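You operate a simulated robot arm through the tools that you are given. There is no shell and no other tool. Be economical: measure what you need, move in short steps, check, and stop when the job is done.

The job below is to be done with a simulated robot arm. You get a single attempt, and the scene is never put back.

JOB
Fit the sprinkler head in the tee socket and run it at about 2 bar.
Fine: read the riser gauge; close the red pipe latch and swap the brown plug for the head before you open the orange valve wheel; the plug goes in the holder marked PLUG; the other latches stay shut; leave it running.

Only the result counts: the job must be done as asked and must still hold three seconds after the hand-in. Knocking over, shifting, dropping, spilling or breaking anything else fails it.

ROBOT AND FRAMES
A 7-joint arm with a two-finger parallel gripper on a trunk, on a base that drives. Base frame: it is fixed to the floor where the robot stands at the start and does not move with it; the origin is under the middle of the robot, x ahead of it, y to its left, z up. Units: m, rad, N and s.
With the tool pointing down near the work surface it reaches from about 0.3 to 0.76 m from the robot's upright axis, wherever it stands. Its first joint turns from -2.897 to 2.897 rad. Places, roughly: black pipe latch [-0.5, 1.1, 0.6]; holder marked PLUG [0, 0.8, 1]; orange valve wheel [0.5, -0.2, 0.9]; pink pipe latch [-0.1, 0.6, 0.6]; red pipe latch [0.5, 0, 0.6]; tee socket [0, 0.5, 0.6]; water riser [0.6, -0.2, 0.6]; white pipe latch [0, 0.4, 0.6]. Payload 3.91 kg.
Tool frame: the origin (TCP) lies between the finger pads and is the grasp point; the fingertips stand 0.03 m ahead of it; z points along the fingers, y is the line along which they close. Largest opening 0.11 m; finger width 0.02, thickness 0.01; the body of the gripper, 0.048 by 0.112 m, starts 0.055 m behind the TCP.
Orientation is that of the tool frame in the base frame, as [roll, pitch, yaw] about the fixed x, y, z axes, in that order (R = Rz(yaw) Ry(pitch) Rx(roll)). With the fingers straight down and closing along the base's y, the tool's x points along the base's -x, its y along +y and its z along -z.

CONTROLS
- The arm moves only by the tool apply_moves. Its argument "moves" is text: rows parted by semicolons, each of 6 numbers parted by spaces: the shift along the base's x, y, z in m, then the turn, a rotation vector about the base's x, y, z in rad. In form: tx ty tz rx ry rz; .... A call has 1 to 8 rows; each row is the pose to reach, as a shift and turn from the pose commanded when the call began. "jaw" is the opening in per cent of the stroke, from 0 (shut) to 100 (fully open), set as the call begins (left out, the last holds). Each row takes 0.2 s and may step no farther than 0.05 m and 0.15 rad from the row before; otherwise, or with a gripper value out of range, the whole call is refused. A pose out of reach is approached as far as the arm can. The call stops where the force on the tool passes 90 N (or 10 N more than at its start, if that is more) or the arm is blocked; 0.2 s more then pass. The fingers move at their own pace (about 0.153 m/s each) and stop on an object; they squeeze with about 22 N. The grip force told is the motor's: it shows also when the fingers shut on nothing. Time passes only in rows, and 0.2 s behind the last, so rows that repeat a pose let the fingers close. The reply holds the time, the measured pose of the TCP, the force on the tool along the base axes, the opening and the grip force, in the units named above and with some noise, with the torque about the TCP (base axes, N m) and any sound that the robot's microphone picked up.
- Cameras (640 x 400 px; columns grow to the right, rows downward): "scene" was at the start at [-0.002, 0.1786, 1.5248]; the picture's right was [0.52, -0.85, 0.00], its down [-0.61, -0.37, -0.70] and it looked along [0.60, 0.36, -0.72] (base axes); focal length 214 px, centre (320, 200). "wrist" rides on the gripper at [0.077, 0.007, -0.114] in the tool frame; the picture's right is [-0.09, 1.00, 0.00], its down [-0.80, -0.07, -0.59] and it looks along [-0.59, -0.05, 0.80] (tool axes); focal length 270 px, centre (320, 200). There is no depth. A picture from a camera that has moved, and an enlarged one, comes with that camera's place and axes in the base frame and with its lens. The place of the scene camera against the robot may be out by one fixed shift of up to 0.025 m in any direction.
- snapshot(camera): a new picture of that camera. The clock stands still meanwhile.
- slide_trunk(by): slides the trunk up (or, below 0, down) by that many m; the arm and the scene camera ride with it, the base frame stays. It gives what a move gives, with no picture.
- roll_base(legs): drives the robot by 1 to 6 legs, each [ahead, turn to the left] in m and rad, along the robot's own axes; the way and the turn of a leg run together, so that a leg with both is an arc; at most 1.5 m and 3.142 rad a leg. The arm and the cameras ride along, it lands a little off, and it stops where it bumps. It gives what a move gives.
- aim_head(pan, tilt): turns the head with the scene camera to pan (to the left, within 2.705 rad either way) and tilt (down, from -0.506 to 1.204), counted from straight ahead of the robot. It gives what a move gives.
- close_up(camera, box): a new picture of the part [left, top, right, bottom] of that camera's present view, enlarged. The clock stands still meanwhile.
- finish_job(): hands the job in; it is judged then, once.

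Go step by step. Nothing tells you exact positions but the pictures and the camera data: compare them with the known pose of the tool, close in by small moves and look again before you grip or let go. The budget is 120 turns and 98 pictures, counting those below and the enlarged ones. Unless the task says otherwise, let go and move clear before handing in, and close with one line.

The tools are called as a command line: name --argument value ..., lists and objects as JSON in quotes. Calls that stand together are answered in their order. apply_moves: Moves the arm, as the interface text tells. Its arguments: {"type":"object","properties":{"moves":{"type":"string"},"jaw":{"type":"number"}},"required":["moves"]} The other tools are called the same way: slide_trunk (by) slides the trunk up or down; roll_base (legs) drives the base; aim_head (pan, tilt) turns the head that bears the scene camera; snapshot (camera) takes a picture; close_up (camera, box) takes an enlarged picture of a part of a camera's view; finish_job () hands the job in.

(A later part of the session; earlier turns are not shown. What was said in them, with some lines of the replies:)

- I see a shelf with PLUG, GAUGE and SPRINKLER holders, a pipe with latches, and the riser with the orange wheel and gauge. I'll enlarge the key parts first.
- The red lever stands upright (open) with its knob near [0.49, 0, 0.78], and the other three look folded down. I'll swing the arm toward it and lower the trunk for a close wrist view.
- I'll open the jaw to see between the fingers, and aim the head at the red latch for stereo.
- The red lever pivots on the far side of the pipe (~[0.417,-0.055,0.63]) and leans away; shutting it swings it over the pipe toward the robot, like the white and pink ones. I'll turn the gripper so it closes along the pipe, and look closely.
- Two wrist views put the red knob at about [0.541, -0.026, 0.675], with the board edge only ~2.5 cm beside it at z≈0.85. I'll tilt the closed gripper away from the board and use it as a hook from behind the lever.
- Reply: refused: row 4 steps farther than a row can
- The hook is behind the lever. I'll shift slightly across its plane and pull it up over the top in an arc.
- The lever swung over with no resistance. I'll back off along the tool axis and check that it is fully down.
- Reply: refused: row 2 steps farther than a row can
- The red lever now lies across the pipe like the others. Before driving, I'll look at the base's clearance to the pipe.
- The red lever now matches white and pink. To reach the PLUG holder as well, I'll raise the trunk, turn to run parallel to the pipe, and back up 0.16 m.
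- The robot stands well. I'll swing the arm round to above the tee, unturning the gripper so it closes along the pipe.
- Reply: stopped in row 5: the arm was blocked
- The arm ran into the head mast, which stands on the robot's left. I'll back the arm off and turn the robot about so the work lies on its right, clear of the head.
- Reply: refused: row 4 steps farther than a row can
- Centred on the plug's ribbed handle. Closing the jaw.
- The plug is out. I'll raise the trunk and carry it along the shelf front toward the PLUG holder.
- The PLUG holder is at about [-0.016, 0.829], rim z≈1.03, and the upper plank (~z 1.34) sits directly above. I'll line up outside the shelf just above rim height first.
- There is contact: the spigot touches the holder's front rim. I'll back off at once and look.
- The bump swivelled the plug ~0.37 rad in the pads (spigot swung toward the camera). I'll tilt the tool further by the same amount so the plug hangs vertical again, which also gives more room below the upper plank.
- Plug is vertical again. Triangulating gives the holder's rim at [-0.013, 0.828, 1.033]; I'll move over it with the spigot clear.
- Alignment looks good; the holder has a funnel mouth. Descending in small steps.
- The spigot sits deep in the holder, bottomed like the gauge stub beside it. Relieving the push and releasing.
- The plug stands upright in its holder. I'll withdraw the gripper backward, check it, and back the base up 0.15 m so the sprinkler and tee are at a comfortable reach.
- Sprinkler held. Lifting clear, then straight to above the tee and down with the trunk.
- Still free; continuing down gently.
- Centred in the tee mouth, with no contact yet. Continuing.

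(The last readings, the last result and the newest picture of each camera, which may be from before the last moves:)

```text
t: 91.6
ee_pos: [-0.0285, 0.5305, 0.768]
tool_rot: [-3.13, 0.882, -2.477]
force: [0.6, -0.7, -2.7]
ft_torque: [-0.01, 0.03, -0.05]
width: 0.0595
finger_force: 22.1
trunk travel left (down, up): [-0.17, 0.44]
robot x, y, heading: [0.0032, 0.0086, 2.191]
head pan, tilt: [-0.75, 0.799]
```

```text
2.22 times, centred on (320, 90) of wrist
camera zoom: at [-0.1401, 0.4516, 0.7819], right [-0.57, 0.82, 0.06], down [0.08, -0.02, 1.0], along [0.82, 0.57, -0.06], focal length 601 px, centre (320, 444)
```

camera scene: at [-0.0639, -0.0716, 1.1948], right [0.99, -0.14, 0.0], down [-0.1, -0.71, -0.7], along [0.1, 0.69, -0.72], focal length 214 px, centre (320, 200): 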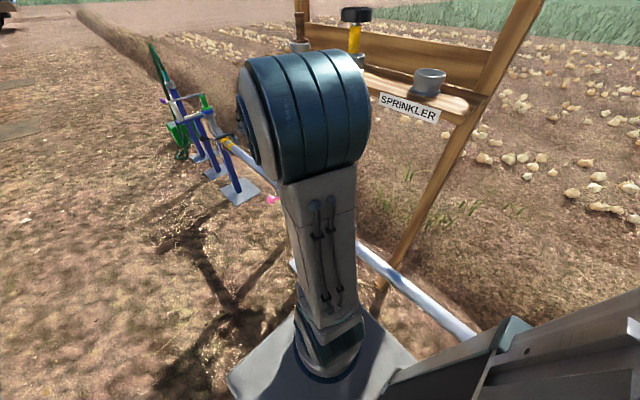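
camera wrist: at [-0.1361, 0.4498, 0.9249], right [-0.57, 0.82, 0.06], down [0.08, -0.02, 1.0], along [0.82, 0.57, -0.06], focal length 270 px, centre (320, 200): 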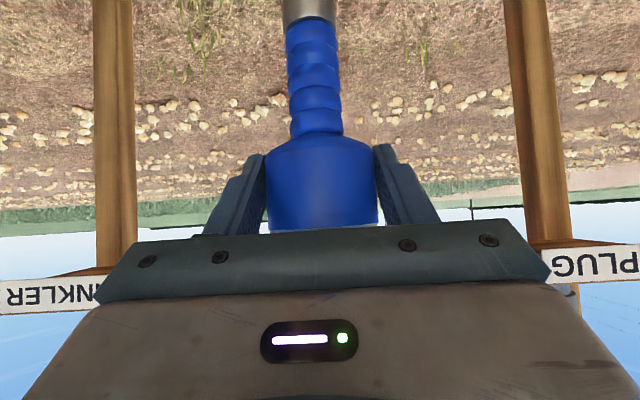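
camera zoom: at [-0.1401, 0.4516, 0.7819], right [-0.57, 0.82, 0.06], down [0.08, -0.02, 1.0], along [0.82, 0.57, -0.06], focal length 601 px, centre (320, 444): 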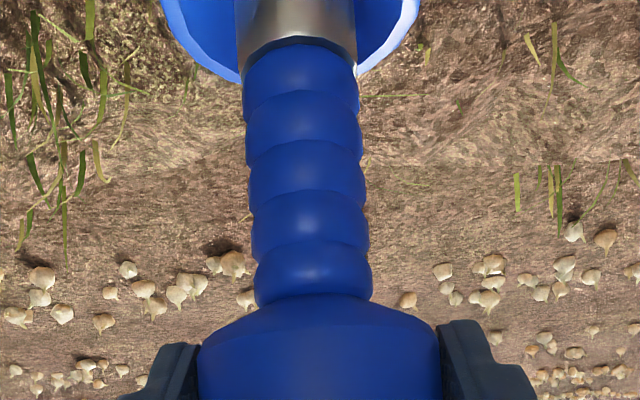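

apply_moves --moves "0 0 -0.006 0 0 0; 0 0 -0.012 0 0 0; 0 0 -0.018 0 0 0; 0 0 -0.018 0 0 0"

close_up --camera "wrist" --box '[200, 0, 440, 180]'

```text
t: 92.6
ee_pos: [-0.0271, 0.5302, 0.7527]
tool_rot: [-3.137, 0.883, -2.481]
force: [-0.3, 0.9, 19.0]
ft_torque: [0.3, 0.06, -0.02]
width: 0.0592
finger_force: 22.1
trunk travel left (down, up): [-0.17, 0.44]
robot x, y, heading: [0.0006, 0.0136, 2.184]
head pan, tilt: [-0.75, 0.799]
```

```text
2.22 times, centred on (320, 90) of wrist
camera zoom: at [-0.1397, 0.4513, 0.7659], right [-0.57, 0.82, 0.07], down [0.08, -0.02, 1.0], along [0.82, 0.57, -0.05], focal length 601 px, centre (320, 444)
```

zoom: 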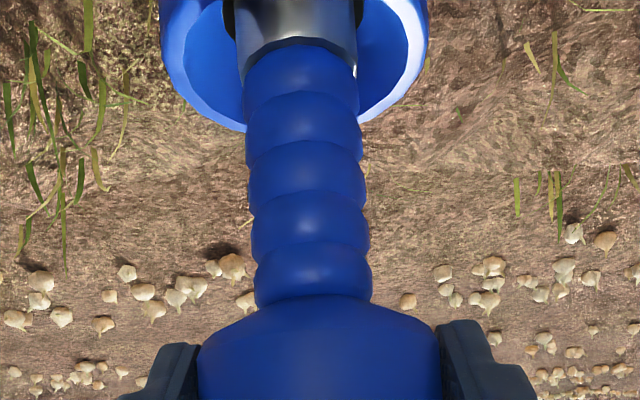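

Contact with ~20 N; neck and rim look the same as when it sat in its own holder. One small extra push to confirm it is bottomed.

apply_moves --moves "0 0 -0.004 0 0 0; 0 0 -0.006 0 0 0; 0 0 -0.006 0 0 0"

```text
t: 93.4
ee_pos: [-0.029, 0.5314, 0.7462]
tool_rot: [-3.134, 0.881, -2.479]
force: [1.6, 1.3, 18.5]
ft_torque: [0.35, -0.07, 0.03]
width: 0.0595
finger_force: 22.4
trunk travel left (down, up): [-0.17, 0.44]
robot x, y, heading: [-0.0034, 0.0127, 2.182]
head pan, tilt: [-0.75, 0.799]
```

close_up --camera "wrist" --box '[200, 0, 440, 180]'

```text
2.22 times, centred on (320, 90) of wrist
camera zoom: at [-0.1401, 0.4512, 0.7592], right [-0.56, 0.82, 0.06], down [0.08, -0.02, 1.0], along [0.82, 0.57, -0.06], focal length 601 px, centre (320, 444)
```

zoom: 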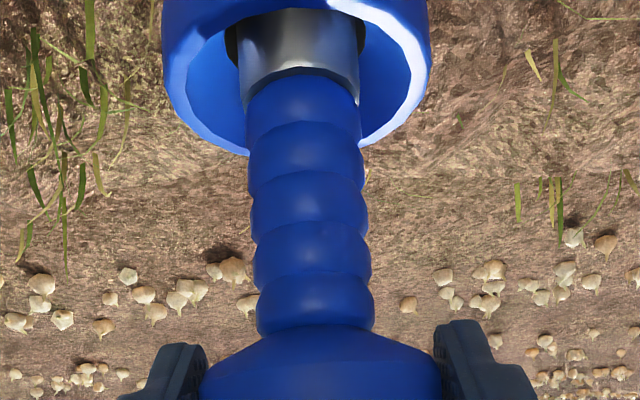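

The head is bottomed (pads slip on it at ~20 N) at the same depth as in its holder. Relieving by 2 mm and releasing.

apply_moves --moves "0 0 0.002 0 0 0; 0 0 0.002 0 0 0"

apply_moves --moves "0 0 0 0 0 0; 0 0 0 0 0 0; 0 0 0 0 0 0" --jaw 100

snapshot --camera "wrist"

```text
t: 94.0
ee_pos: [-0.0286, 0.5304, 0.7452]
tool_rot: [-3.129, 0.879, -2.474]
force: [1.5, 1.6, 3.4]
ft_torque: [0.27, -0.2, -0.05]
width: 0.059
finger_force: 22.2
trunk travel left (down, up): [-0.17, 0.44]
robot x, y, heading: [-0.002, 0.0102, 2.19]
head pan, tilt: [-0.75, 0.799]
```

```text
t: 94.8
ee_pos: [-0.0298, 0.5312, 0.7458]
tool_rot: [-3.131, 0.879, -2.475]
force: [-0.3, 0.3, 0.3]
ft_torque: [0.01, 0.01, 0.06]
width: 0.1096
finger_force: 0.1
trunk travel left (down, up): [-0.17, 0.44]
robot x, y, heading: [0.0006, 0.0133, 2.186]
head pan, tilt: [-0.75, 0.799]
```

```text
21 pictures are left
camera wrist: at [-0.1406, 0.4517, 0.7602], right [-0.57, 0.82, 0.06], down [0.08, -0.02, 1.0], along [0.82, 0.57, -0.06], focal length 270 px, centre (320, 200)
```

wrist: 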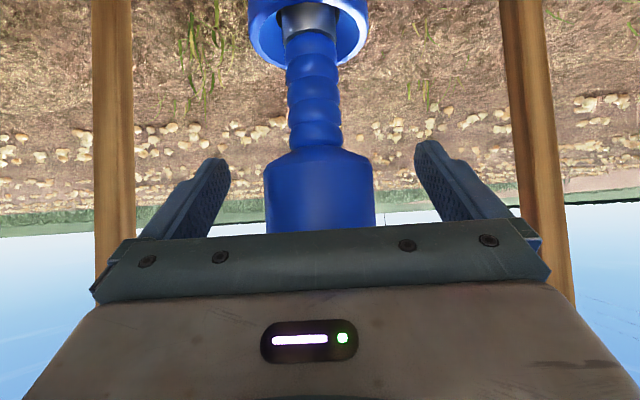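

The sprinkler stands seated in the tee. I'll back out, raise the trunk, bring the arm in front of the robot, and turn the base (via the free side) to face the valve.

apply_moves --moves "-0.0245 -0.019 0.0255 0 0 0; -0.049 -0.038 0.051 0 0 0; -0.07 -0.05 0.09 0 0 0; -0.09 -0.06 0.13 0 0 0; -0.11 -0.065 0.17 0 0 0; -0.14 -0.07 0.2 0 0 0; -0.14 -0.07 0.2 0 0 0"

slide_trunk --by 0.27

snapshot --camera "scene"

```text
t: 96.4
ee_pos: [-0.1679, 0.4588, 0.9474]
tool_rot: [-3.131, 0.878, -2.477]
force: [1.0, 0.4, -0.5]
ft_torque: [0.01, 0.0, -0.03]
width: 0.1099
finger_force: 0.1
trunk travel left (down, up): [-0.17, 0.44]
robot x, y, heading: [0.0004, 0.0095, 2.185]
head pan, tilt: [-0.75, 0.799]
```

```text
t: 99.2
ee_pos: [-0.1685, 0.4587, 1.2172]
tool_rot: [-3.132, 0.879, -2.475]
force: [-0.3, -0.6, -0.7]
ft_torque: [0.02, 0.01, 0.01]
width: 0.1099
finger_force: 0.0
trunk travel left (down, up): [-0.44, 0.17]
robot x, y, heading: [-0.0008, 0.0119, 2.184]
head pan, tilt: [-0.75, 0.799]
```

```text
20 pictures are left
camera scene: at [-0.064, -0.0718, 1.4648], right [0.99, -0.14, 0.0], down [-0.1, -0.71, -0.7], along [0.09, 0.69, -0.72], focal length 214 px, centre (320, 200)
```

scene: 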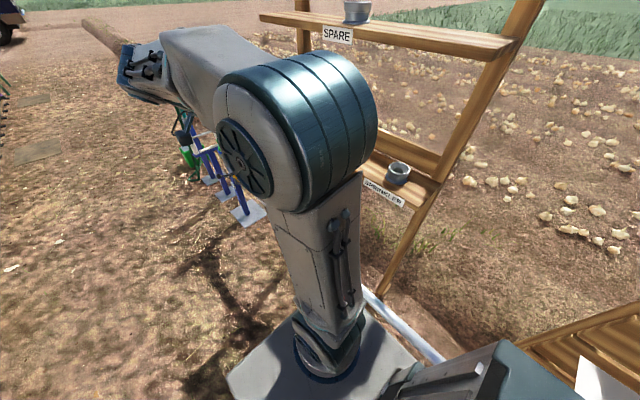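

apply_moves --moves "-0.003 -0.03 0 -0.09 0.116 0; -0.006 -0.06 0 -0.18 0.232 0; -0.009 -0.09 0 -0.27 0.347 0; -0.012 -0.12 0 -0.36 0.463 0; -0.015 -0.15 0 -0.45 0.579 0; -0.018 -0.17 0 -0.54 0.695 0; -0.018 -0.17 0 -0.54 0.695 0"

roll_base --legs '[[0, 2.05], [0, 2.05]]'

aim_head --pan -0.4 --tilt 0.6

snapshot --camera "scene"

```text
t: 100.8
ee_pos: [-0.1852, 0.2895, 1.2183]
tool_rot: [-3.136, -0.002, -2.48]
force: [-0.3, 0.6, -0.2]
ft_torque: [-0.02, -0.01, -0.01]
width: 0.11
finger_force: 0.0
trunk travel left (down, up): [-0.44, 0.17]
robot x, y, heading: [-0.0041, 0.0132, 2.183]
head pan, tilt: [-0.75, 0.799]
```

```text
t: 111.0
ee_pos: [0.3316, -0.0018, 1.2176]
tool_rot: [-3.139, 0.0, 1.615]
force: [0.4, -0.4, 0.7]
ft_torque: [0.01, -0.01, -0.01]
width: 0.1098
finger_force: 0.0
trunk travel left (down, up): [-0.44, 0.17]
robot x, y, heading: [-0.0012, 0.0118, -0.008]
head pan, tilt: [-0.75, 0.799]
```

```text
t: 111.8
ee_pos: [0.3327, -0.002, 1.2177]
tool_rot: [-3.137, -0.001, 1.616]
force: [0.4, -0.3, 0.2]
ft_torque: [0.01, 0.0, -0.01]
width: 0.1102
finger_force: 0.2
trunk travel left (down, up): [-0.44, 0.17]
robot x, y, heading: [-0.0016, 0.0091, -0.005]
head pan, tilt: [-0.4, 0.6]
```

```text
19 pictures are left
camera scene: at [0.009, 0.113, 1.4817], right [-0.39, -0.92, 0.0], down [-0.52, 0.22, -0.82], along [0.76, -0.33, -0.57], focal length 214 px, centre (320, 200)
```

scene: 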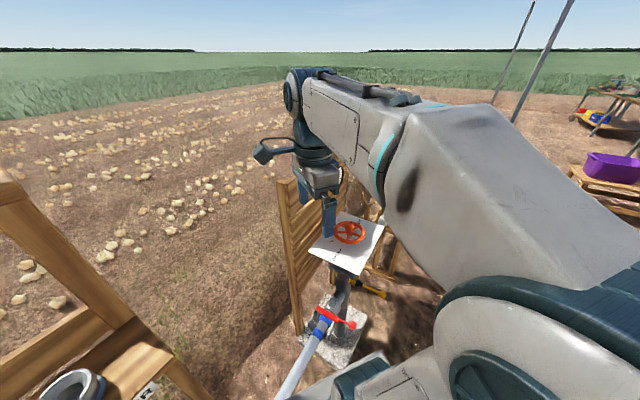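

apply_moves --moves "0.035 -0.025 -0.01 0 0 0; 0.07 -0.05 -0.02 0 0 0; 0.105 -0.075 -0.03 0 0 0; 0.14 -0.1 -0.05 0 0 0; 0.16 -0.12 -0.07 0 0 0; 0.16 -0.12 -0.07 0 0 0"

snapshot --camera "wrist"

snapshot --camera "scene"

```text
t: 113.2
ee_pos: [0.4912, -0.1221, 1.1463]
tool_rot: [-3.137, -0.001, 1.615]
force: [0.0, -0.1, -0.3]
ft_torque: [0.0, 0.0, 0.0]
width: 0.1099
finger_force: 0.1
trunk travel left (down, up): [-0.44, 0.17]
robot x, y, heading: [-0.0003, 0.0147, -0.007]
head pan, tilt: [-0.4, 0.6]
```

```text
18 pictures are left
camera wrist: at [0.4959, -0.0459, 1.2616], right [1.0, -0.04, -0.01], down [-0.03, -0.8, 0.59], along [-0.03, -0.59, -0.8], focal length 270 px, centre (320, 200)
```

wrist: 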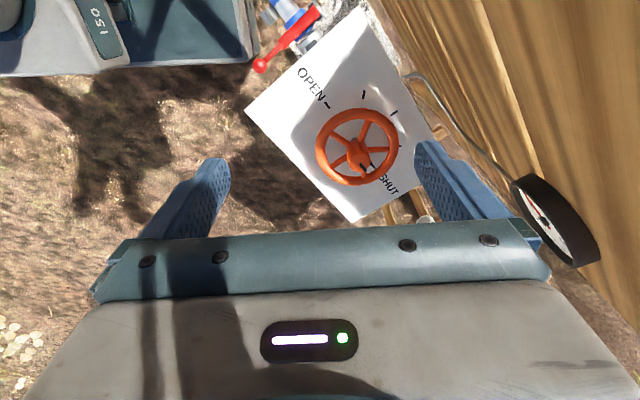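

```text
17 pictures are left
camera scene: at [0.0092, 0.113, 1.4817], right [-0.39, -0.92, 0.0], down [-0.52, 0.22, -0.83], along [0.76, -0.32, -0.56], focal length 214 px, centre (320, 200)
```

scene: 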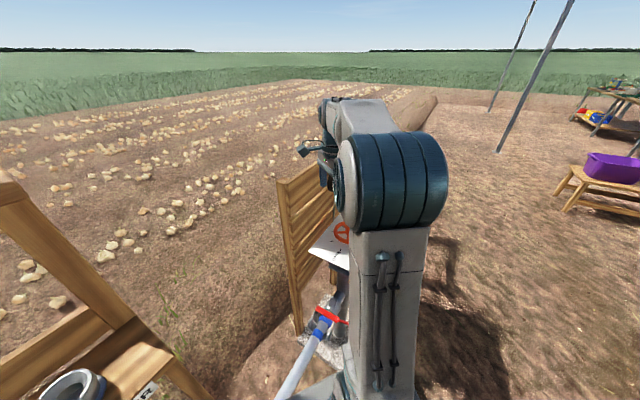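

Wheel hub is near [0.542, -0.238, 0.88], and both wheel and gauge are visible from the wrist. Enlarging to see the spokes, marks and gauge scale.

close_up --camera "wrist" --box '[290, 60, 450, 220]'

close_up --camera "wrist" --box '[490, 160, 610, 280]'

```text
2.50 times, centred on (370, 140) of wrist
camera zoom: at [0.4959, -0.0459, 1.2616], right [1.0, -0.04, -0.01], down [-0.03, -0.8, 0.59], along [-0.03, -0.59, -0.8], focal length 676 px, centre (195, 350)
```

zoom: 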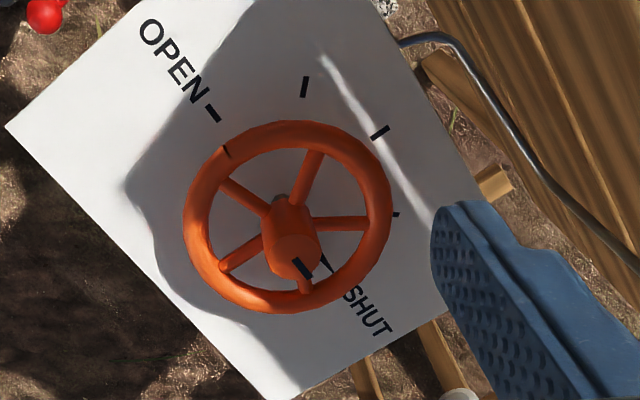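

```text
3.33 times, centred on (550, 220) of wrist
camera zoom: at [0.4959, -0.0459, 1.2616], right [1.0, -0.04, -0.01], down [-0.03, -0.8, 0.59], along [-0.03, -0.59, -0.8], focal length 901 px, centre (-447, 133)
```

zoom: 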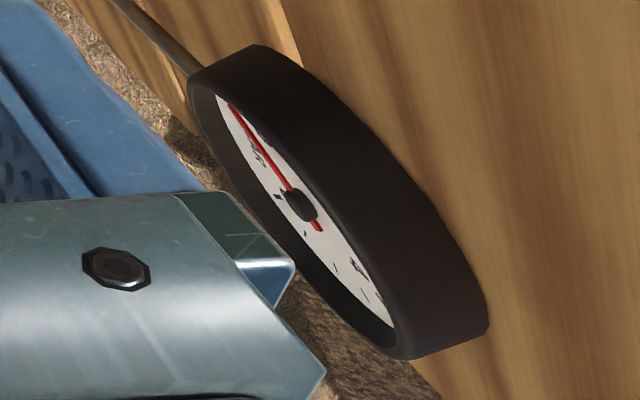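

Five spokes near 0/72/144/216/288°, scale runs counter-clockwise from SHUT to OPEN. I'll use the closed fingers as a peg between spokes; first a hover over the gap at about -33°.

slide_trunk --by -0.12

apply_moves --moves "0.022 -0.033 0 0 0 0; 0.044 -0.066 -0.01 0 0 0; 0.066 -0.099 -0.03 0 0 0; 0.087 -0.131 -0.046 0 0 0; 0.087 -0.131 -0.046 0 0 0" --jaw 0

snapshot --camera "wrist"

```text
t: 114.7
ee_pos: [0.4908, -0.1215, 1.0269]
tool_rot: [-3.136, 0.0, 1.616]
force: [-0.3, 0.4, -0.7]
ft_torque: [0.03, -0.04, 0.01]
width: 0.1099
finger_force: 0.0
trunk travel left (down, up): [-0.32, 0.29]
robot x, y, heading: [-0.0042, 0.0106, -0.008]
head pan, tilt: [-0.4, 0.6]
```

```text
t: 115.9
ee_pos: [0.5766, -0.2509, 0.9784]
tool_rot: [-3.136, -0.002, 1.617]
force: [-0.3, -0.3, 0.0]
ft_torque: [-0.01, 0.0, 0.02]
width: 0.0
finger_force: 22.7
trunk travel left (down, up): [-0.32, 0.29]
robot x, y, heading: [-0.0008, 0.0125, -0.004]
head pan, tilt: [-0.4, 0.6]
```

```text
14 pictures are left
camera wrist: at [0.5819, -0.1755, 1.0933], right [1.0, -0.04, -0.01], down [-0.03, -0.8, 0.59], along [-0.03, -0.59, -0.8], focal length 270 px, centre (320, 200)
```

wrist: 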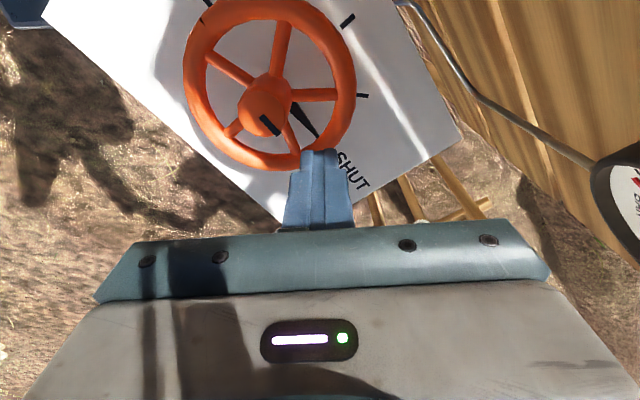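

apply_moves --moves "-0.0055 0.007 -0.02 0 0 0; -0.0055 0.007 -0.04 0 0 0; -0.0055 0.007 -0.055 0 0 0; -0.0055 0.007 -0.07 0 0 0; -0.0055 0.007 -0.07 0 0 0"

snapshot --camera "wrist"

```text
t: 117.1
ee_pos: [0.5705, -0.2462, 0.9202]
tool_rot: [3.13, 0.01, 1.615]
force: [4.5, -2.1, 61.4]
ft_torque: [-0.43, -0.39, -0.02]
width: 0.0
finger_force: 21.5
trunk travel left (down, up): [-0.32, 0.29]
robot x, y, heading: [-0.0025, 0.0086, -0.01]
head pan, tilt: [-0.4, 0.6]
```

```text
13 pictures are left
camera wrist: at [0.5732, -0.1686, 1.0341], right [1.0, -0.04, 0.01], down [-0.04, -0.8, 0.6], along [-0.02, -0.6, -0.8], focal length 270 px, centre (320, 200)
```

wrist: 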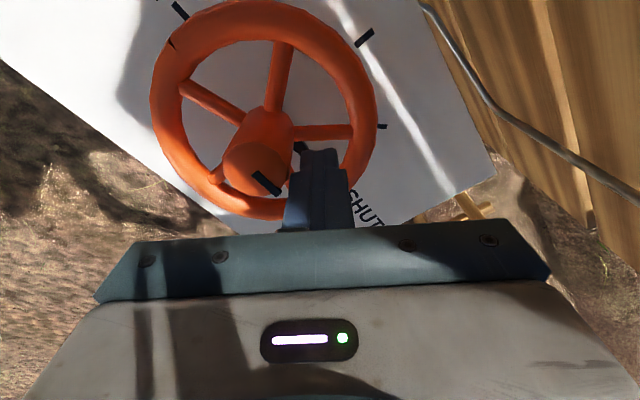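

The tip landed on the rim. Instead I'll straddle the rim on its robot-side (gap near 180°), gripping it radially, then turn along the arc.

apply_moves --moves "0 0 0.04 0 0 0; 0 0 0.08 0 0 0; -0.03 0.008 0.08 0 0 0; -0.06 0.016 0.08 0 0 0; -0.086 0.023 0.08 0 0 0; -0.086 0.023 0.05 0 0 0; -0.086 0.023 0.05 0 0 0" --jaw 40

snapshot --camera "wrist"

```text
t: 118.7
ee_pos: [0.4855, -0.2226, 0.9593]
tool_rot: [-3.136, 0.002, 1.615]
force: [-0.5, -0.3, -0.2]
ft_torque: [-0.02, 0.0, 0.01]
width: 0.044
finger_force: 0.1
trunk travel left (down, up): [-0.32, 0.29]
robot x, y, heading: [-0.0021, 0.0112, -0.009]
head pan, tilt: [-0.4, 0.6]
```

```text
12 pictures are left
camera wrist: at [0.4904, -0.1466, 1.0745], right [1.0, -0.04, -0.01], down [-0.03, -0.8, 0.59], along [-0.03, -0.59, -0.8], focal length 270 px, centre (320, 200)
```

wrist: 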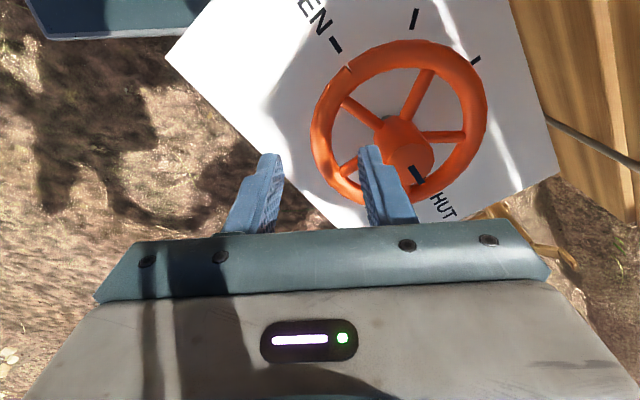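

apply_moves --moves "0.002 -0.001 0 0 0 0; 0.002 -0.001 -0.02 0 0 0; 0.002 -0.001 -0.04 0 0 0; 0.002 -0.001 -0.06 0 0 0; 0.002 -0.001 -0.06 0 0 0" --jaw 34

apply_moves --moves "0 0 0 0 0 0; 0 0 0 0 0 0" --jaw 0

```text
t: 119.9
ee_pos: [0.4878, -0.226, 0.9017]
tool_rot: [-3.135, 0.0, 1.616]
force: [-0.6, 0.4, -0.6]
ft_torque: [-0.01, -0.02, -0.01]
width: 0.0373
finger_force: 0.1
trunk travel left (down, up): [-0.32, 0.29]
robot x, y, heading: [0.0003, 0.014, -0.005]
head pan, tilt: [-0.4, 0.6]
```

```text
t: 120.5
ee_pos: [0.4885, -0.2268, 0.9018]
tool_rot: [-3.137, 0.002, 1.613]
force: [7.5, -12.5, -1.6]
ft_torque: [-0.45, -0.36, -0.64]
width: 0.0213
finger_force: 45.4
trunk travel left (down, up): [-0.32, 0.29]
robot x, y, heading: [-0.0032, 0.0114, -0.01]
head pan, tilt: [-0.4, 0.6]
```

Rim gripped. Turning counter-clockwise by about 0.56 rad along the arc.

apply_moves --moves "0.0016 -0.0075 0 0 0 0.14; 0.0043 -0.0148 0 0 0 0.28; 0.0079 -0.0216 0 0 0 0.42; 0.0125 -0.0278 0 0 0 0.56; 0.0125 -0.0278 0 0 0 0.56"

snapshot --camera "wrist"

snapshot --camera "scene"

```text
t: 121.7
ee_pos: [0.4957, -0.2573, 0.9005]
tool_rot: [-3.133, -0.001, 2.172]
force: [-35.0, -21.1, 2.0]
ft_torque: [0.63, 1.16, -0.19]
width: 0.0208
finger_force: 45.1
trunk travel left (down, up): [-0.32, 0.29]
robot x, y, heading: [-0.0002, 0.007, -0.01]
head pan, tilt: [-0.4, 0.6]
```

```text
11 pictures are left
camera wrist: at [0.4587, -0.1892, 1.0159], right [0.87, 0.49, -0.01], down [0.4, -0.7, 0.59], along [0.28, -0.52, -0.8], focal length 270 px, centre (320, 200)
```

wrist: 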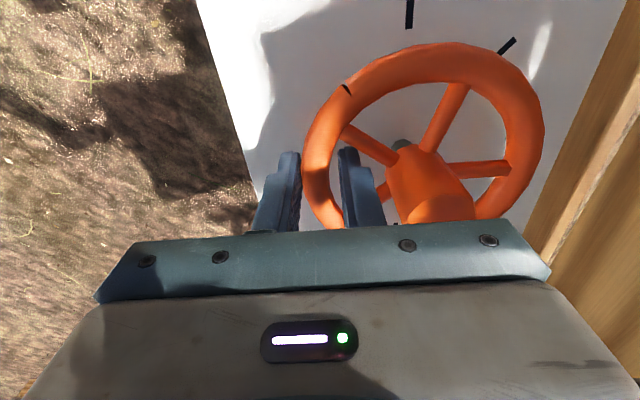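

```text
10 pictures are left
camera scene: at [0.0057, 0.11, 1.362], right [-0.4, -0.92, 0.0], down [-0.52, 0.23, -0.83], along [0.76, -0.33, -0.56], focal length 214 px, centre (320, 200)
```

scene: 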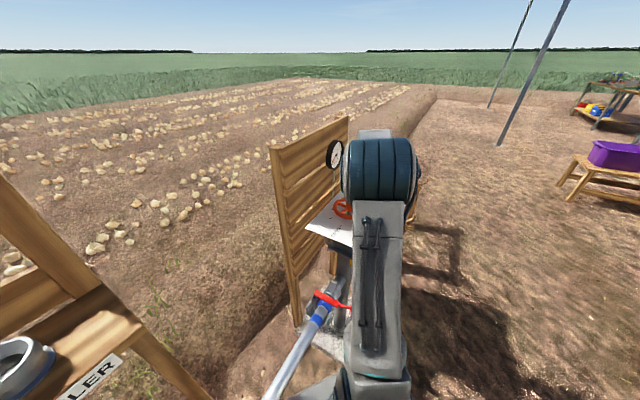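

The wheel turned with the grip. Reading the gauge.

close_up --camera "scene" --box '[315, 130, 355, 180]'

```text
8.00 times, centred on (335, 155) of scene
camera zoom: at [0.0057, 0.11, 1.362], right [-0.4, -0.92, 0.0], down [-0.52, 0.23, -0.83], along [0.76, -0.33, -0.56], focal length 1716 px, centre (200, 560)
```

zoom: 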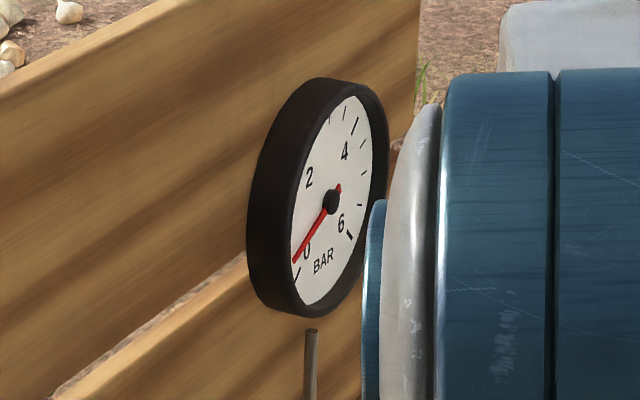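

apply_moves --moves "0.0005 -0.0142 0 0 0 0.14; 0.0058 -0.0201 0 0 0 0.28; 0.0118 -0.0253 0 0 0 0.42; 0.0118 -0.0253 0 0 0 0.42; 0.0118 -0.0253 0 0 0 0.42"

close_up --camera "scene" --box '[310, 130, 360, 230]'

```text
t: 122.9
ee_pos: [0.5115, -0.2758, 0.9019]
tool_rot: [-3.138, -0.001, 2.599]
force: [-14.5, 2.5, -5.5]
ft_torque: [0.07, -0.14, 0.73]
width: 0.0202
finger_force: 45.2
trunk travel left (down, up): [-0.32, 0.29]
robot x, y, heading: [-0.0053, 0.0117, -0.002]
head pan, tilt: [-0.4, 0.6]
```

```text
4.00 times, centred on (335, 180) of scene
camera zoom: at [0.0077, 0.1126, 1.3617], right [-0.39, -0.92, 0.0], down [-0.52, 0.22, -0.83], along [0.76, -0.32, -0.56], focal length 858 px, centre (260, 280)
```

zoom: 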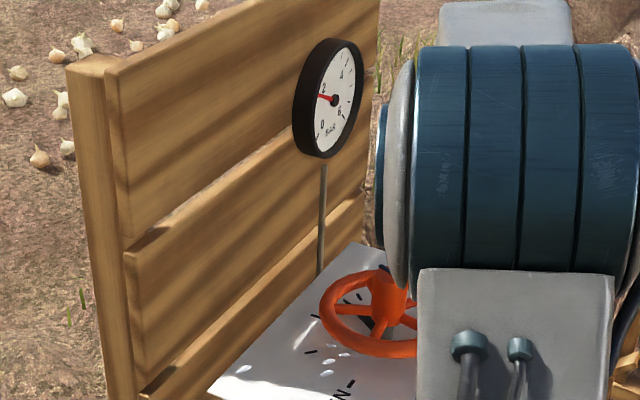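

close_up --camera "scene" --box '[328, 134, 358, 174]'

```text
10.00 times, centred on (343, 154) of scene
camera zoom: at [0.0077, 0.1126, 1.3617], right [-0.39, -0.92, 0.0], down [-0.52, 0.22, -0.83], along [0.76, -0.32, -0.56], focal length 2145 px, centre (90, 660)
```

zoom: 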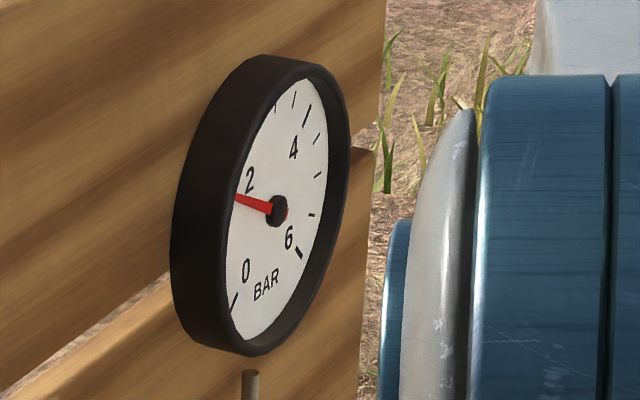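

Needle reads about 1.6 bar. A little more, ~0.11 rad.

apply_moves --moves "0.0026 -0.0018 0 0 0 0.055; 0.0052 -0.0034 0 0 0 0.11; 0.0052 -0.0034 0 0 0 0.11; 0.0052 -0.0034 0 0 0 0.11"

close_up --camera "scene" --box '[328, 134, 358, 174]'

```text
t: 123.9
ee_pos: [0.5175, -0.2784, 0.9016]
tool_rot: [-3.137, 0.0, 2.707]
force: [-10.1, 13.8, -0.8]
ft_torque: [0.57, 0.76, 0.8]
width: 0.0201
finger_force: 44.9
trunk travel left (down, up): [-0.32, 0.29]
robot x, y, heading: [-0.006, 0.0144, -0.003]
head pan, tilt: [-0.4, 0.6]
```

```text
10.00 times, centred on (343, 154) of scene
camera zoom: at [0.008, 0.1143, 1.3616], right [-0.39, -0.92, 0.0], down [-0.52, 0.22, -0.83], along [0.76, -0.32, -0.56], focal length 2145 px, centre (90, 660)
```

zoom: 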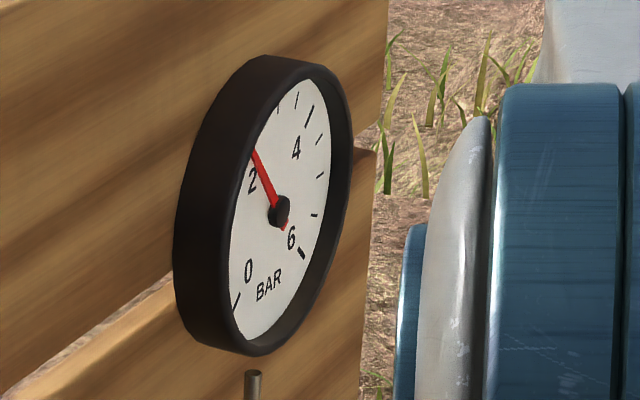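

Now about 2.2 bar. Easing back slightly.

apply_moves --moves "-0.0012 0.0008 0 0 0 -0.025; -0.0024 0.0016 0 0 0 -0.05; -0.0024 0.0016 0 0 0 -0.05; -0.0024 0.0016 0 0 0 -0.05"

close_up --camera "scene" --box '[328, 134, 358, 174]'

```text
t: 124.9
ee_pos: [0.5157, -0.2771, 0.9005]
tool_rot: [-3.135, -0.001, 2.656]
force: [-9.2, 16.5, -7.1]
ft_torque: [0.16, -0.3, 0.82]
width: 0.0204
finger_force: 44.2
trunk travel left (down, up): [-0.32, 0.29]
robot x, y, heading: [-0.0039, 0.0127, -0.005]
head pan, tilt: [-0.4, 0.6]
```

```text
10.00 times, centred on (343, 154) of scene
camera zoom: at [0.0086, 0.1145, 1.3615], right [-0.39, -0.92, 0.0], down [-0.52, 0.22, -0.83], along [0.76, -0.33, -0.56], focal length 2145 px, centre (90, 660)
```

zoom: 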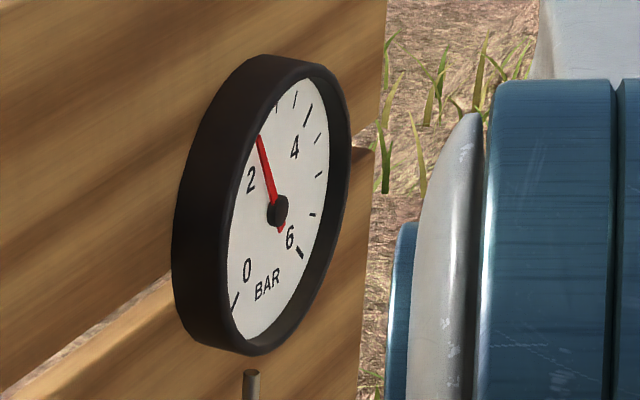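

The gauge lags behind the valve. Waiting a few seconds before reading again.

apply_moves --moves "0 0 0 0 0 0; 0 0 0 0 0 0; 0 0 0 0 0 0; 0 0 0 0 0 0; 0 0 0 0 0 0; 0 0 0 0 0 0; 0 0 0 0 0 0; 0 0 0 0 0 0"

apply_moves --moves "0 0 0 0 0 0; 0 0 0 0 0 0; 0 0 0 0 0 0; 0 0 0 0 0 0; 0 0 0 0 0 0; 0 0 0 0 0 0; 0 0 0 0 0 0; 0 0 0 0 0 0"

close_up --camera "scene" --box '[328, 134, 358, 174]'

```text
t: 126.7
ee_pos: [0.5155, -0.2774, 0.9007]
tool_rot: [-3.135, 0.001, 2.657]
force: [-7.0, 17.3, -8.2]
ft_torque: [0.34, 0.16, 0.79]
width: 0.0202
finger_force: 45.0
trunk travel left (down, up): [-0.32, 0.29]
robot x, y, heading: [-0.0019, 0.0108, -0.006]
head pan, tilt: [-0.4, 0.6]
```

```text
t: 128.5
ee_pos: [0.5155, -0.2775, 0.9008]
tool_rot: [-3.135, 0.001, 2.656]
force: [-6.6, 15.9, -7.3]
ft_torque: [0.33, 0.19, 0.79]
width: 0.02
finger_force: 44.7
trunk travel left (down, up): [-0.32, 0.29]
robot x, y, heading: [-0.0015, 0.0092, -0.005]
head pan, tilt: [-0.4, 0.6]
```

```text
10.00 times, centred on (343, 154) of scene
camera zoom: at [0.009, 0.1149, 1.3615], right [-0.39, -0.92, 0.0], down [-0.52, 0.22, -0.83], along [0.76, -0.33, -0.56], focal length 2145 px, centre (90, 660)
```

zoom: 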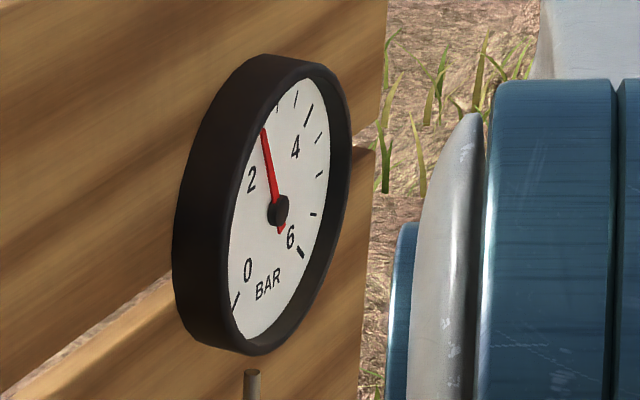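

Steady reading is about 2.5 bar. Closing back by ~0.16 rad, then waiting for it to settle.

apply_moves --moves "-0.0035 0.0026 0 0 0 -0.08; -0.0072 0.0053 0 0 0 -0.16; -0.0072 0.0053 0 0 0 -0.16; -0.0072 0.0053 0 0 0 -0.16; -0.0072 0.0053 0 0 0 -0.16; -0.0072 0.0053 0 0 0 -0.16; -0.0072 0.0053 0 0 0 -0.16; -0.0072 0.0053 0 0 0 -0.16"

apply_moves --moves "0 0 0 0 0 0; 0 0 0 0 0 0; 0 0 0 0 0 0; 0 0 0 0 0 0; 0 0 0 0 0 0; 0 0 0 0 0 0; 0 0 0 0 0 0; 0 0 0 0 0 0"

apply_moves --moves "0 0 0 0 0 0; 0 0 0 0 0 0; 0 0 0 0 0 0; 0 0 0 0 0 0; 0 0 0 0 0 0; 0 0 0 0 0 0; 0 0 0 0 0 0; 0 0 0 0 0 0"

close_up --camera "scene" --box '[328, 134, 358, 174]'

```text
t: 130.3
ee_pos: [0.5071, -0.2719, 0.9012]
tool_rot: [-3.135, 0.0, 2.495]
force: [-6.2, 11.5, -7.2]
ft_torque: [0.02, -0.11, 0.67]
width: 0.0202
finger_force: 45.4
trunk travel left (down, up): [-0.32, 0.29]
robot x, y, heading: [-0.0026, 0.0116, -0.002]
head pan, tilt: [-0.4, 0.6]
```

```text
t: 132.1
ee_pos: [0.5075, -0.2728, 0.9001]
tool_rot: [-3.137, 0.001, 2.496]
force: [-6.3, 12.1, -6.0]
ft_torque: [0.15, 0.02, 0.71]
width: 0.0201
finger_force: 45.3
trunk travel left (down, up): [-0.32, 0.29]
robot x, y, heading: [0.0002, 0.0132, -0.007]
head pan, tilt: [-0.4, 0.6]
```

```text
t: 133.9
ee_pos: [0.5074, -0.2722, 0.9008]
tool_rot: [-3.135, 0.0, 2.494]
force: [-5.7, 13.2, -6.1]
ft_torque: [0.33, 0.23, 0.68]
width: 0.0202
finger_force: 44.9
trunk travel left (down, up): [-0.32, 0.29]
robot x, y, heading: [-0.0063, 0.0126, -0.004]
head pan, tilt: [-0.4, 0.6]
```

```text
10.00 times, centred on (343, 154) of scene
camera zoom: at [0.0089, 0.115, 1.3616], right [-0.39, -0.92, 0.0], down [-0.52, 0.22, -0.83], along [0.76, -0.33, -0.56], focal length 2145 px, centre (90, 660)
```

zoom: 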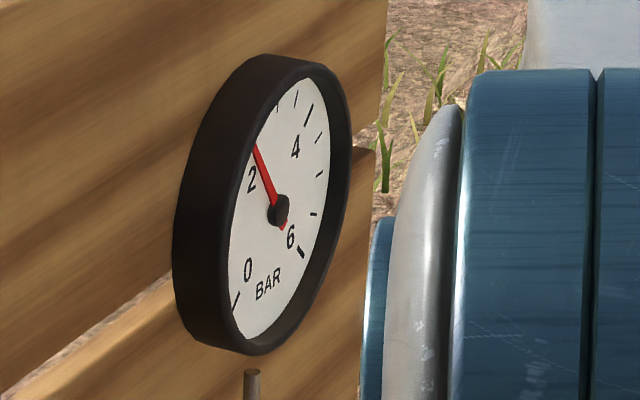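

About 2.27 bar now (≈1.7 bar/rad). Another -0.15 rad.

apply_moves --moves "-0.003 0.003 0 0 0 -0.075; -0.0058 0.0063 0 0 0 -0.15; -0.0058 0.0063 0 0 0 -0.15; -0.0058 0.0063 0 0 0 -0.15; -0.0058 0.0063 0 0 0 -0.15; -0.0058 0.0063 0 0 0 -0.15; -0.0058 0.0063 0 0 0 -0.15; -0.0058 0.0063 0 0 0 -0.15"

apply_moves --moves "0 0 0 0 0 0; 0 0 0 0 0 0; 0 0 0 0 0 0; 0 0 0 0 0 0; 0 0 0 0 0 0; 0 0 0 0 0 0; 0 0 0 0 0 0; 0 0 0 0 0 0"

apply_moves --moves "0 0 0 0 0 0; 0 0 0 0 0 0; 0 0 0 0 0 0; 0 0 0 0 0 0; 0 0 0 0 0 0; 0 0 0 0 0 0; 0 0 0 0 0 0; 0 0 0 0 0 0"

close_up --camera "scene" --box '[328, 134, 358, 174]'

```text
t: 135.7
ee_pos: [0.5014, -0.2677, 0.901]
tool_rot: [-3.137, 0.001, 2.345]
force: [-10.0, 9.8, -2.8]
ft_torque: [0.34, 0.44, 0.74]
width: 0.0203
finger_force: 44.7
trunk travel left (down, up): [-0.32, 0.29]
robot x, y, heading: [-0.0001, 0.0093, -0.006]
head pan, tilt: [-0.4, 0.6]
```

```text
t: 137.5
ee_pos: [0.5027, -0.2681, 0.9016]
tool_rot: [-3.136, 0.001, 2.346]
force: [-7.4, 8.0, -2.6]
ft_torque: [0.13, 0.09, 0.6]
width: 0.0199
finger_force: 45.4
trunk travel left (down, up): [-0.32, 0.29]
robot x, y, heading: [-0.003, 0.0111, -0.005]
head pan, tilt: [-0.4, 0.6]
```

```text
t: 139.3
ee_pos: [0.501, -0.2668, 0.9012]
tool_rot: [-3.135, 0.0, 2.347]
force: [-6.7, 7.3, 0.6]
ft_torque: [0.09, 0.08, 0.54]
width: 0.0203
finger_force: 44.3
trunk travel left (down, up): [-0.32, 0.29]
robot x, y, heading: [-0.0052, 0.0113, -0.007]
head pan, tilt: [-0.4, 0.6]
```

```text
10.00 times, centred on (343, 154) of scene
camera zoom: at [0.0082, 0.1149, 1.3616], right [-0.39, -0.92, 0.0], down [-0.52, 0.22, -0.83], along [0.76, -0.32, -0.56], focal length 2145 px, centre (90, 660)
```

zoom: 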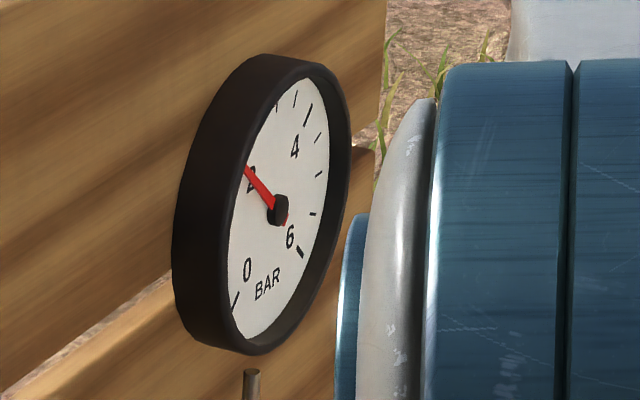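

The needle is on 2 bar. Releasing the rim and lifting straight up.

apply_moves --moves "0 0 0 0 0 0; 0 0 0 0 0 0; 0 0 0 0 0 0" --jaw 34

apply_moves --moves "0 0 0.03 0 0 0; 0 0 0.06 0 0 0; 0 0 0.1 0 0 0; 0 0 0.14 0 0 0; 0 0 0.18 0 0 0; -0.03 0.02 0.2 0 0 0; -0.06 0.04 0.2 0 0 0; -0.09 0.06 0.2 0 0 0"

apply_moves --moves "0 0 0 0 0 0; 0 0 0 0 0 0; 0 0 0 0 0 0; 0 0 0 0 0 0; 0 0 0 0 0 0; 0 0 0 0 0 0"

close_up --camera "scene" --box '[328, 134, 358, 174]'

```text
t: 140.1
ee_pos: [0.5028, -0.2684, 0.9005]
tool_rot: [-3.136, 0.0, 2.345]
force: [-0.3, -0.1, 0.0]
ft_torque: [-0.01, -0.01, -0.01]
width: 0.0371
finger_force: 0.2
trunk travel left (down, up): [-0.32, 0.29]
robot x, y, heading: [-0.0026, 0.009, -0.001]
head pan, tilt: [-0.4, 0.6]
```

```text
t: 141.9
ee_pos: [0.4135, -0.2074, 1.0999]
tool_rot: [-3.138, 0.0, 2.346]
force: [-0.7, 0.6, 0.7]
ft_torque: [0.03, 0.01, -0.02]
width: 0.0374
finger_force: 0.0
trunk travel left (down, up): [-0.32, 0.29]
robot x, y, heading: [-0.0032, 0.0095, -0.006]
head pan, tilt: [-0.4, 0.6]
```

```text
t: 143.3
ee_pos: [0.4123, -0.2069, 1.1005]
tool_rot: [-3.136, 0.001, 2.345]
force: [0.3, 0.2, -0.3]
ft_torque: [0.02, 0.02, 0.0]
width: 0.0372
finger_force: 0.1
trunk travel left (down, up): [-0.32, 0.29]
robot x, y, heading: [-0.003, 0.0159, -0.002]
head pan, tilt: [-0.4, 0.6]
```

```text
10.00 times, centred on (343, 154) of scene
camera zoom: at [0.0087, 0.114, 1.3617], right [-0.39, -0.92, 0.0], down [-0.52, 0.22, -0.83], along [0.76, -0.32, -0.56], focal length 2145 px, centre (90, 660)
```

zoom: 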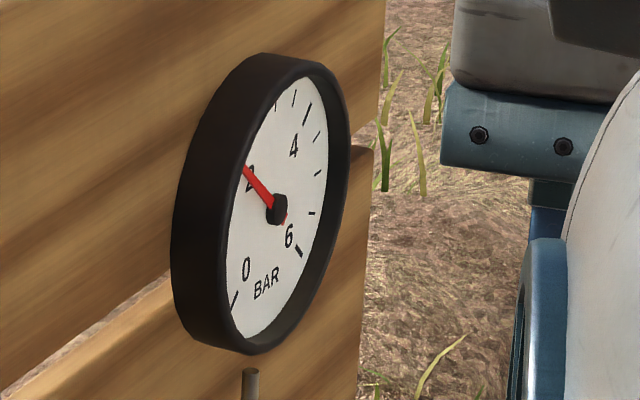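

Still steady at 2 bar with the hand clear. I'll use the last picture to check the sprinkler.

aim_head --pan 1.3 --tilt 0.6

snapshot --camera "scene"

```text
t: 145.0
ee_pos: [0.4118, -0.2064, 1.1004]
tool_rot: [-3.135, 0.0, 2.345]
force: [0.4, -0.2, 0.6]
ft_torque: [-0.02, -0.01, 0.0]
width: 0.0376
finger_force: 0.0
trunk travel left (down, up): [-0.32, 0.29]
robot x, y, heading: [-0.0066, 0.0109, -0.003]
head pan, tilt: [1.3, 0.6]
```

```text
0 pictures are left
camera scene: at [-0.0484, 0.2338, 1.3617], right [0.96, -0.27, 0.0], down [-0.15, -0.54, -0.83], along [0.22, 0.79, -0.56], focal length 214 px, centre (320, 200)
```

scene: 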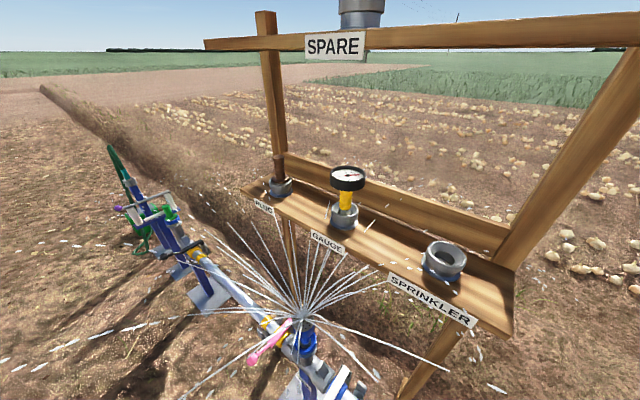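

The sprinkler is spraying from the tee, the plug is in its holder, and the gauge held steady at about 2 bar, so I'm handing in.

finish_job

```text
The job is handed in.
```

The sprinkler head is seated in the tee and left running at about 2 bar on the riser gauge. The red latch is closed, the brown plug is in the PLUG holder, and I left the other latches alone.
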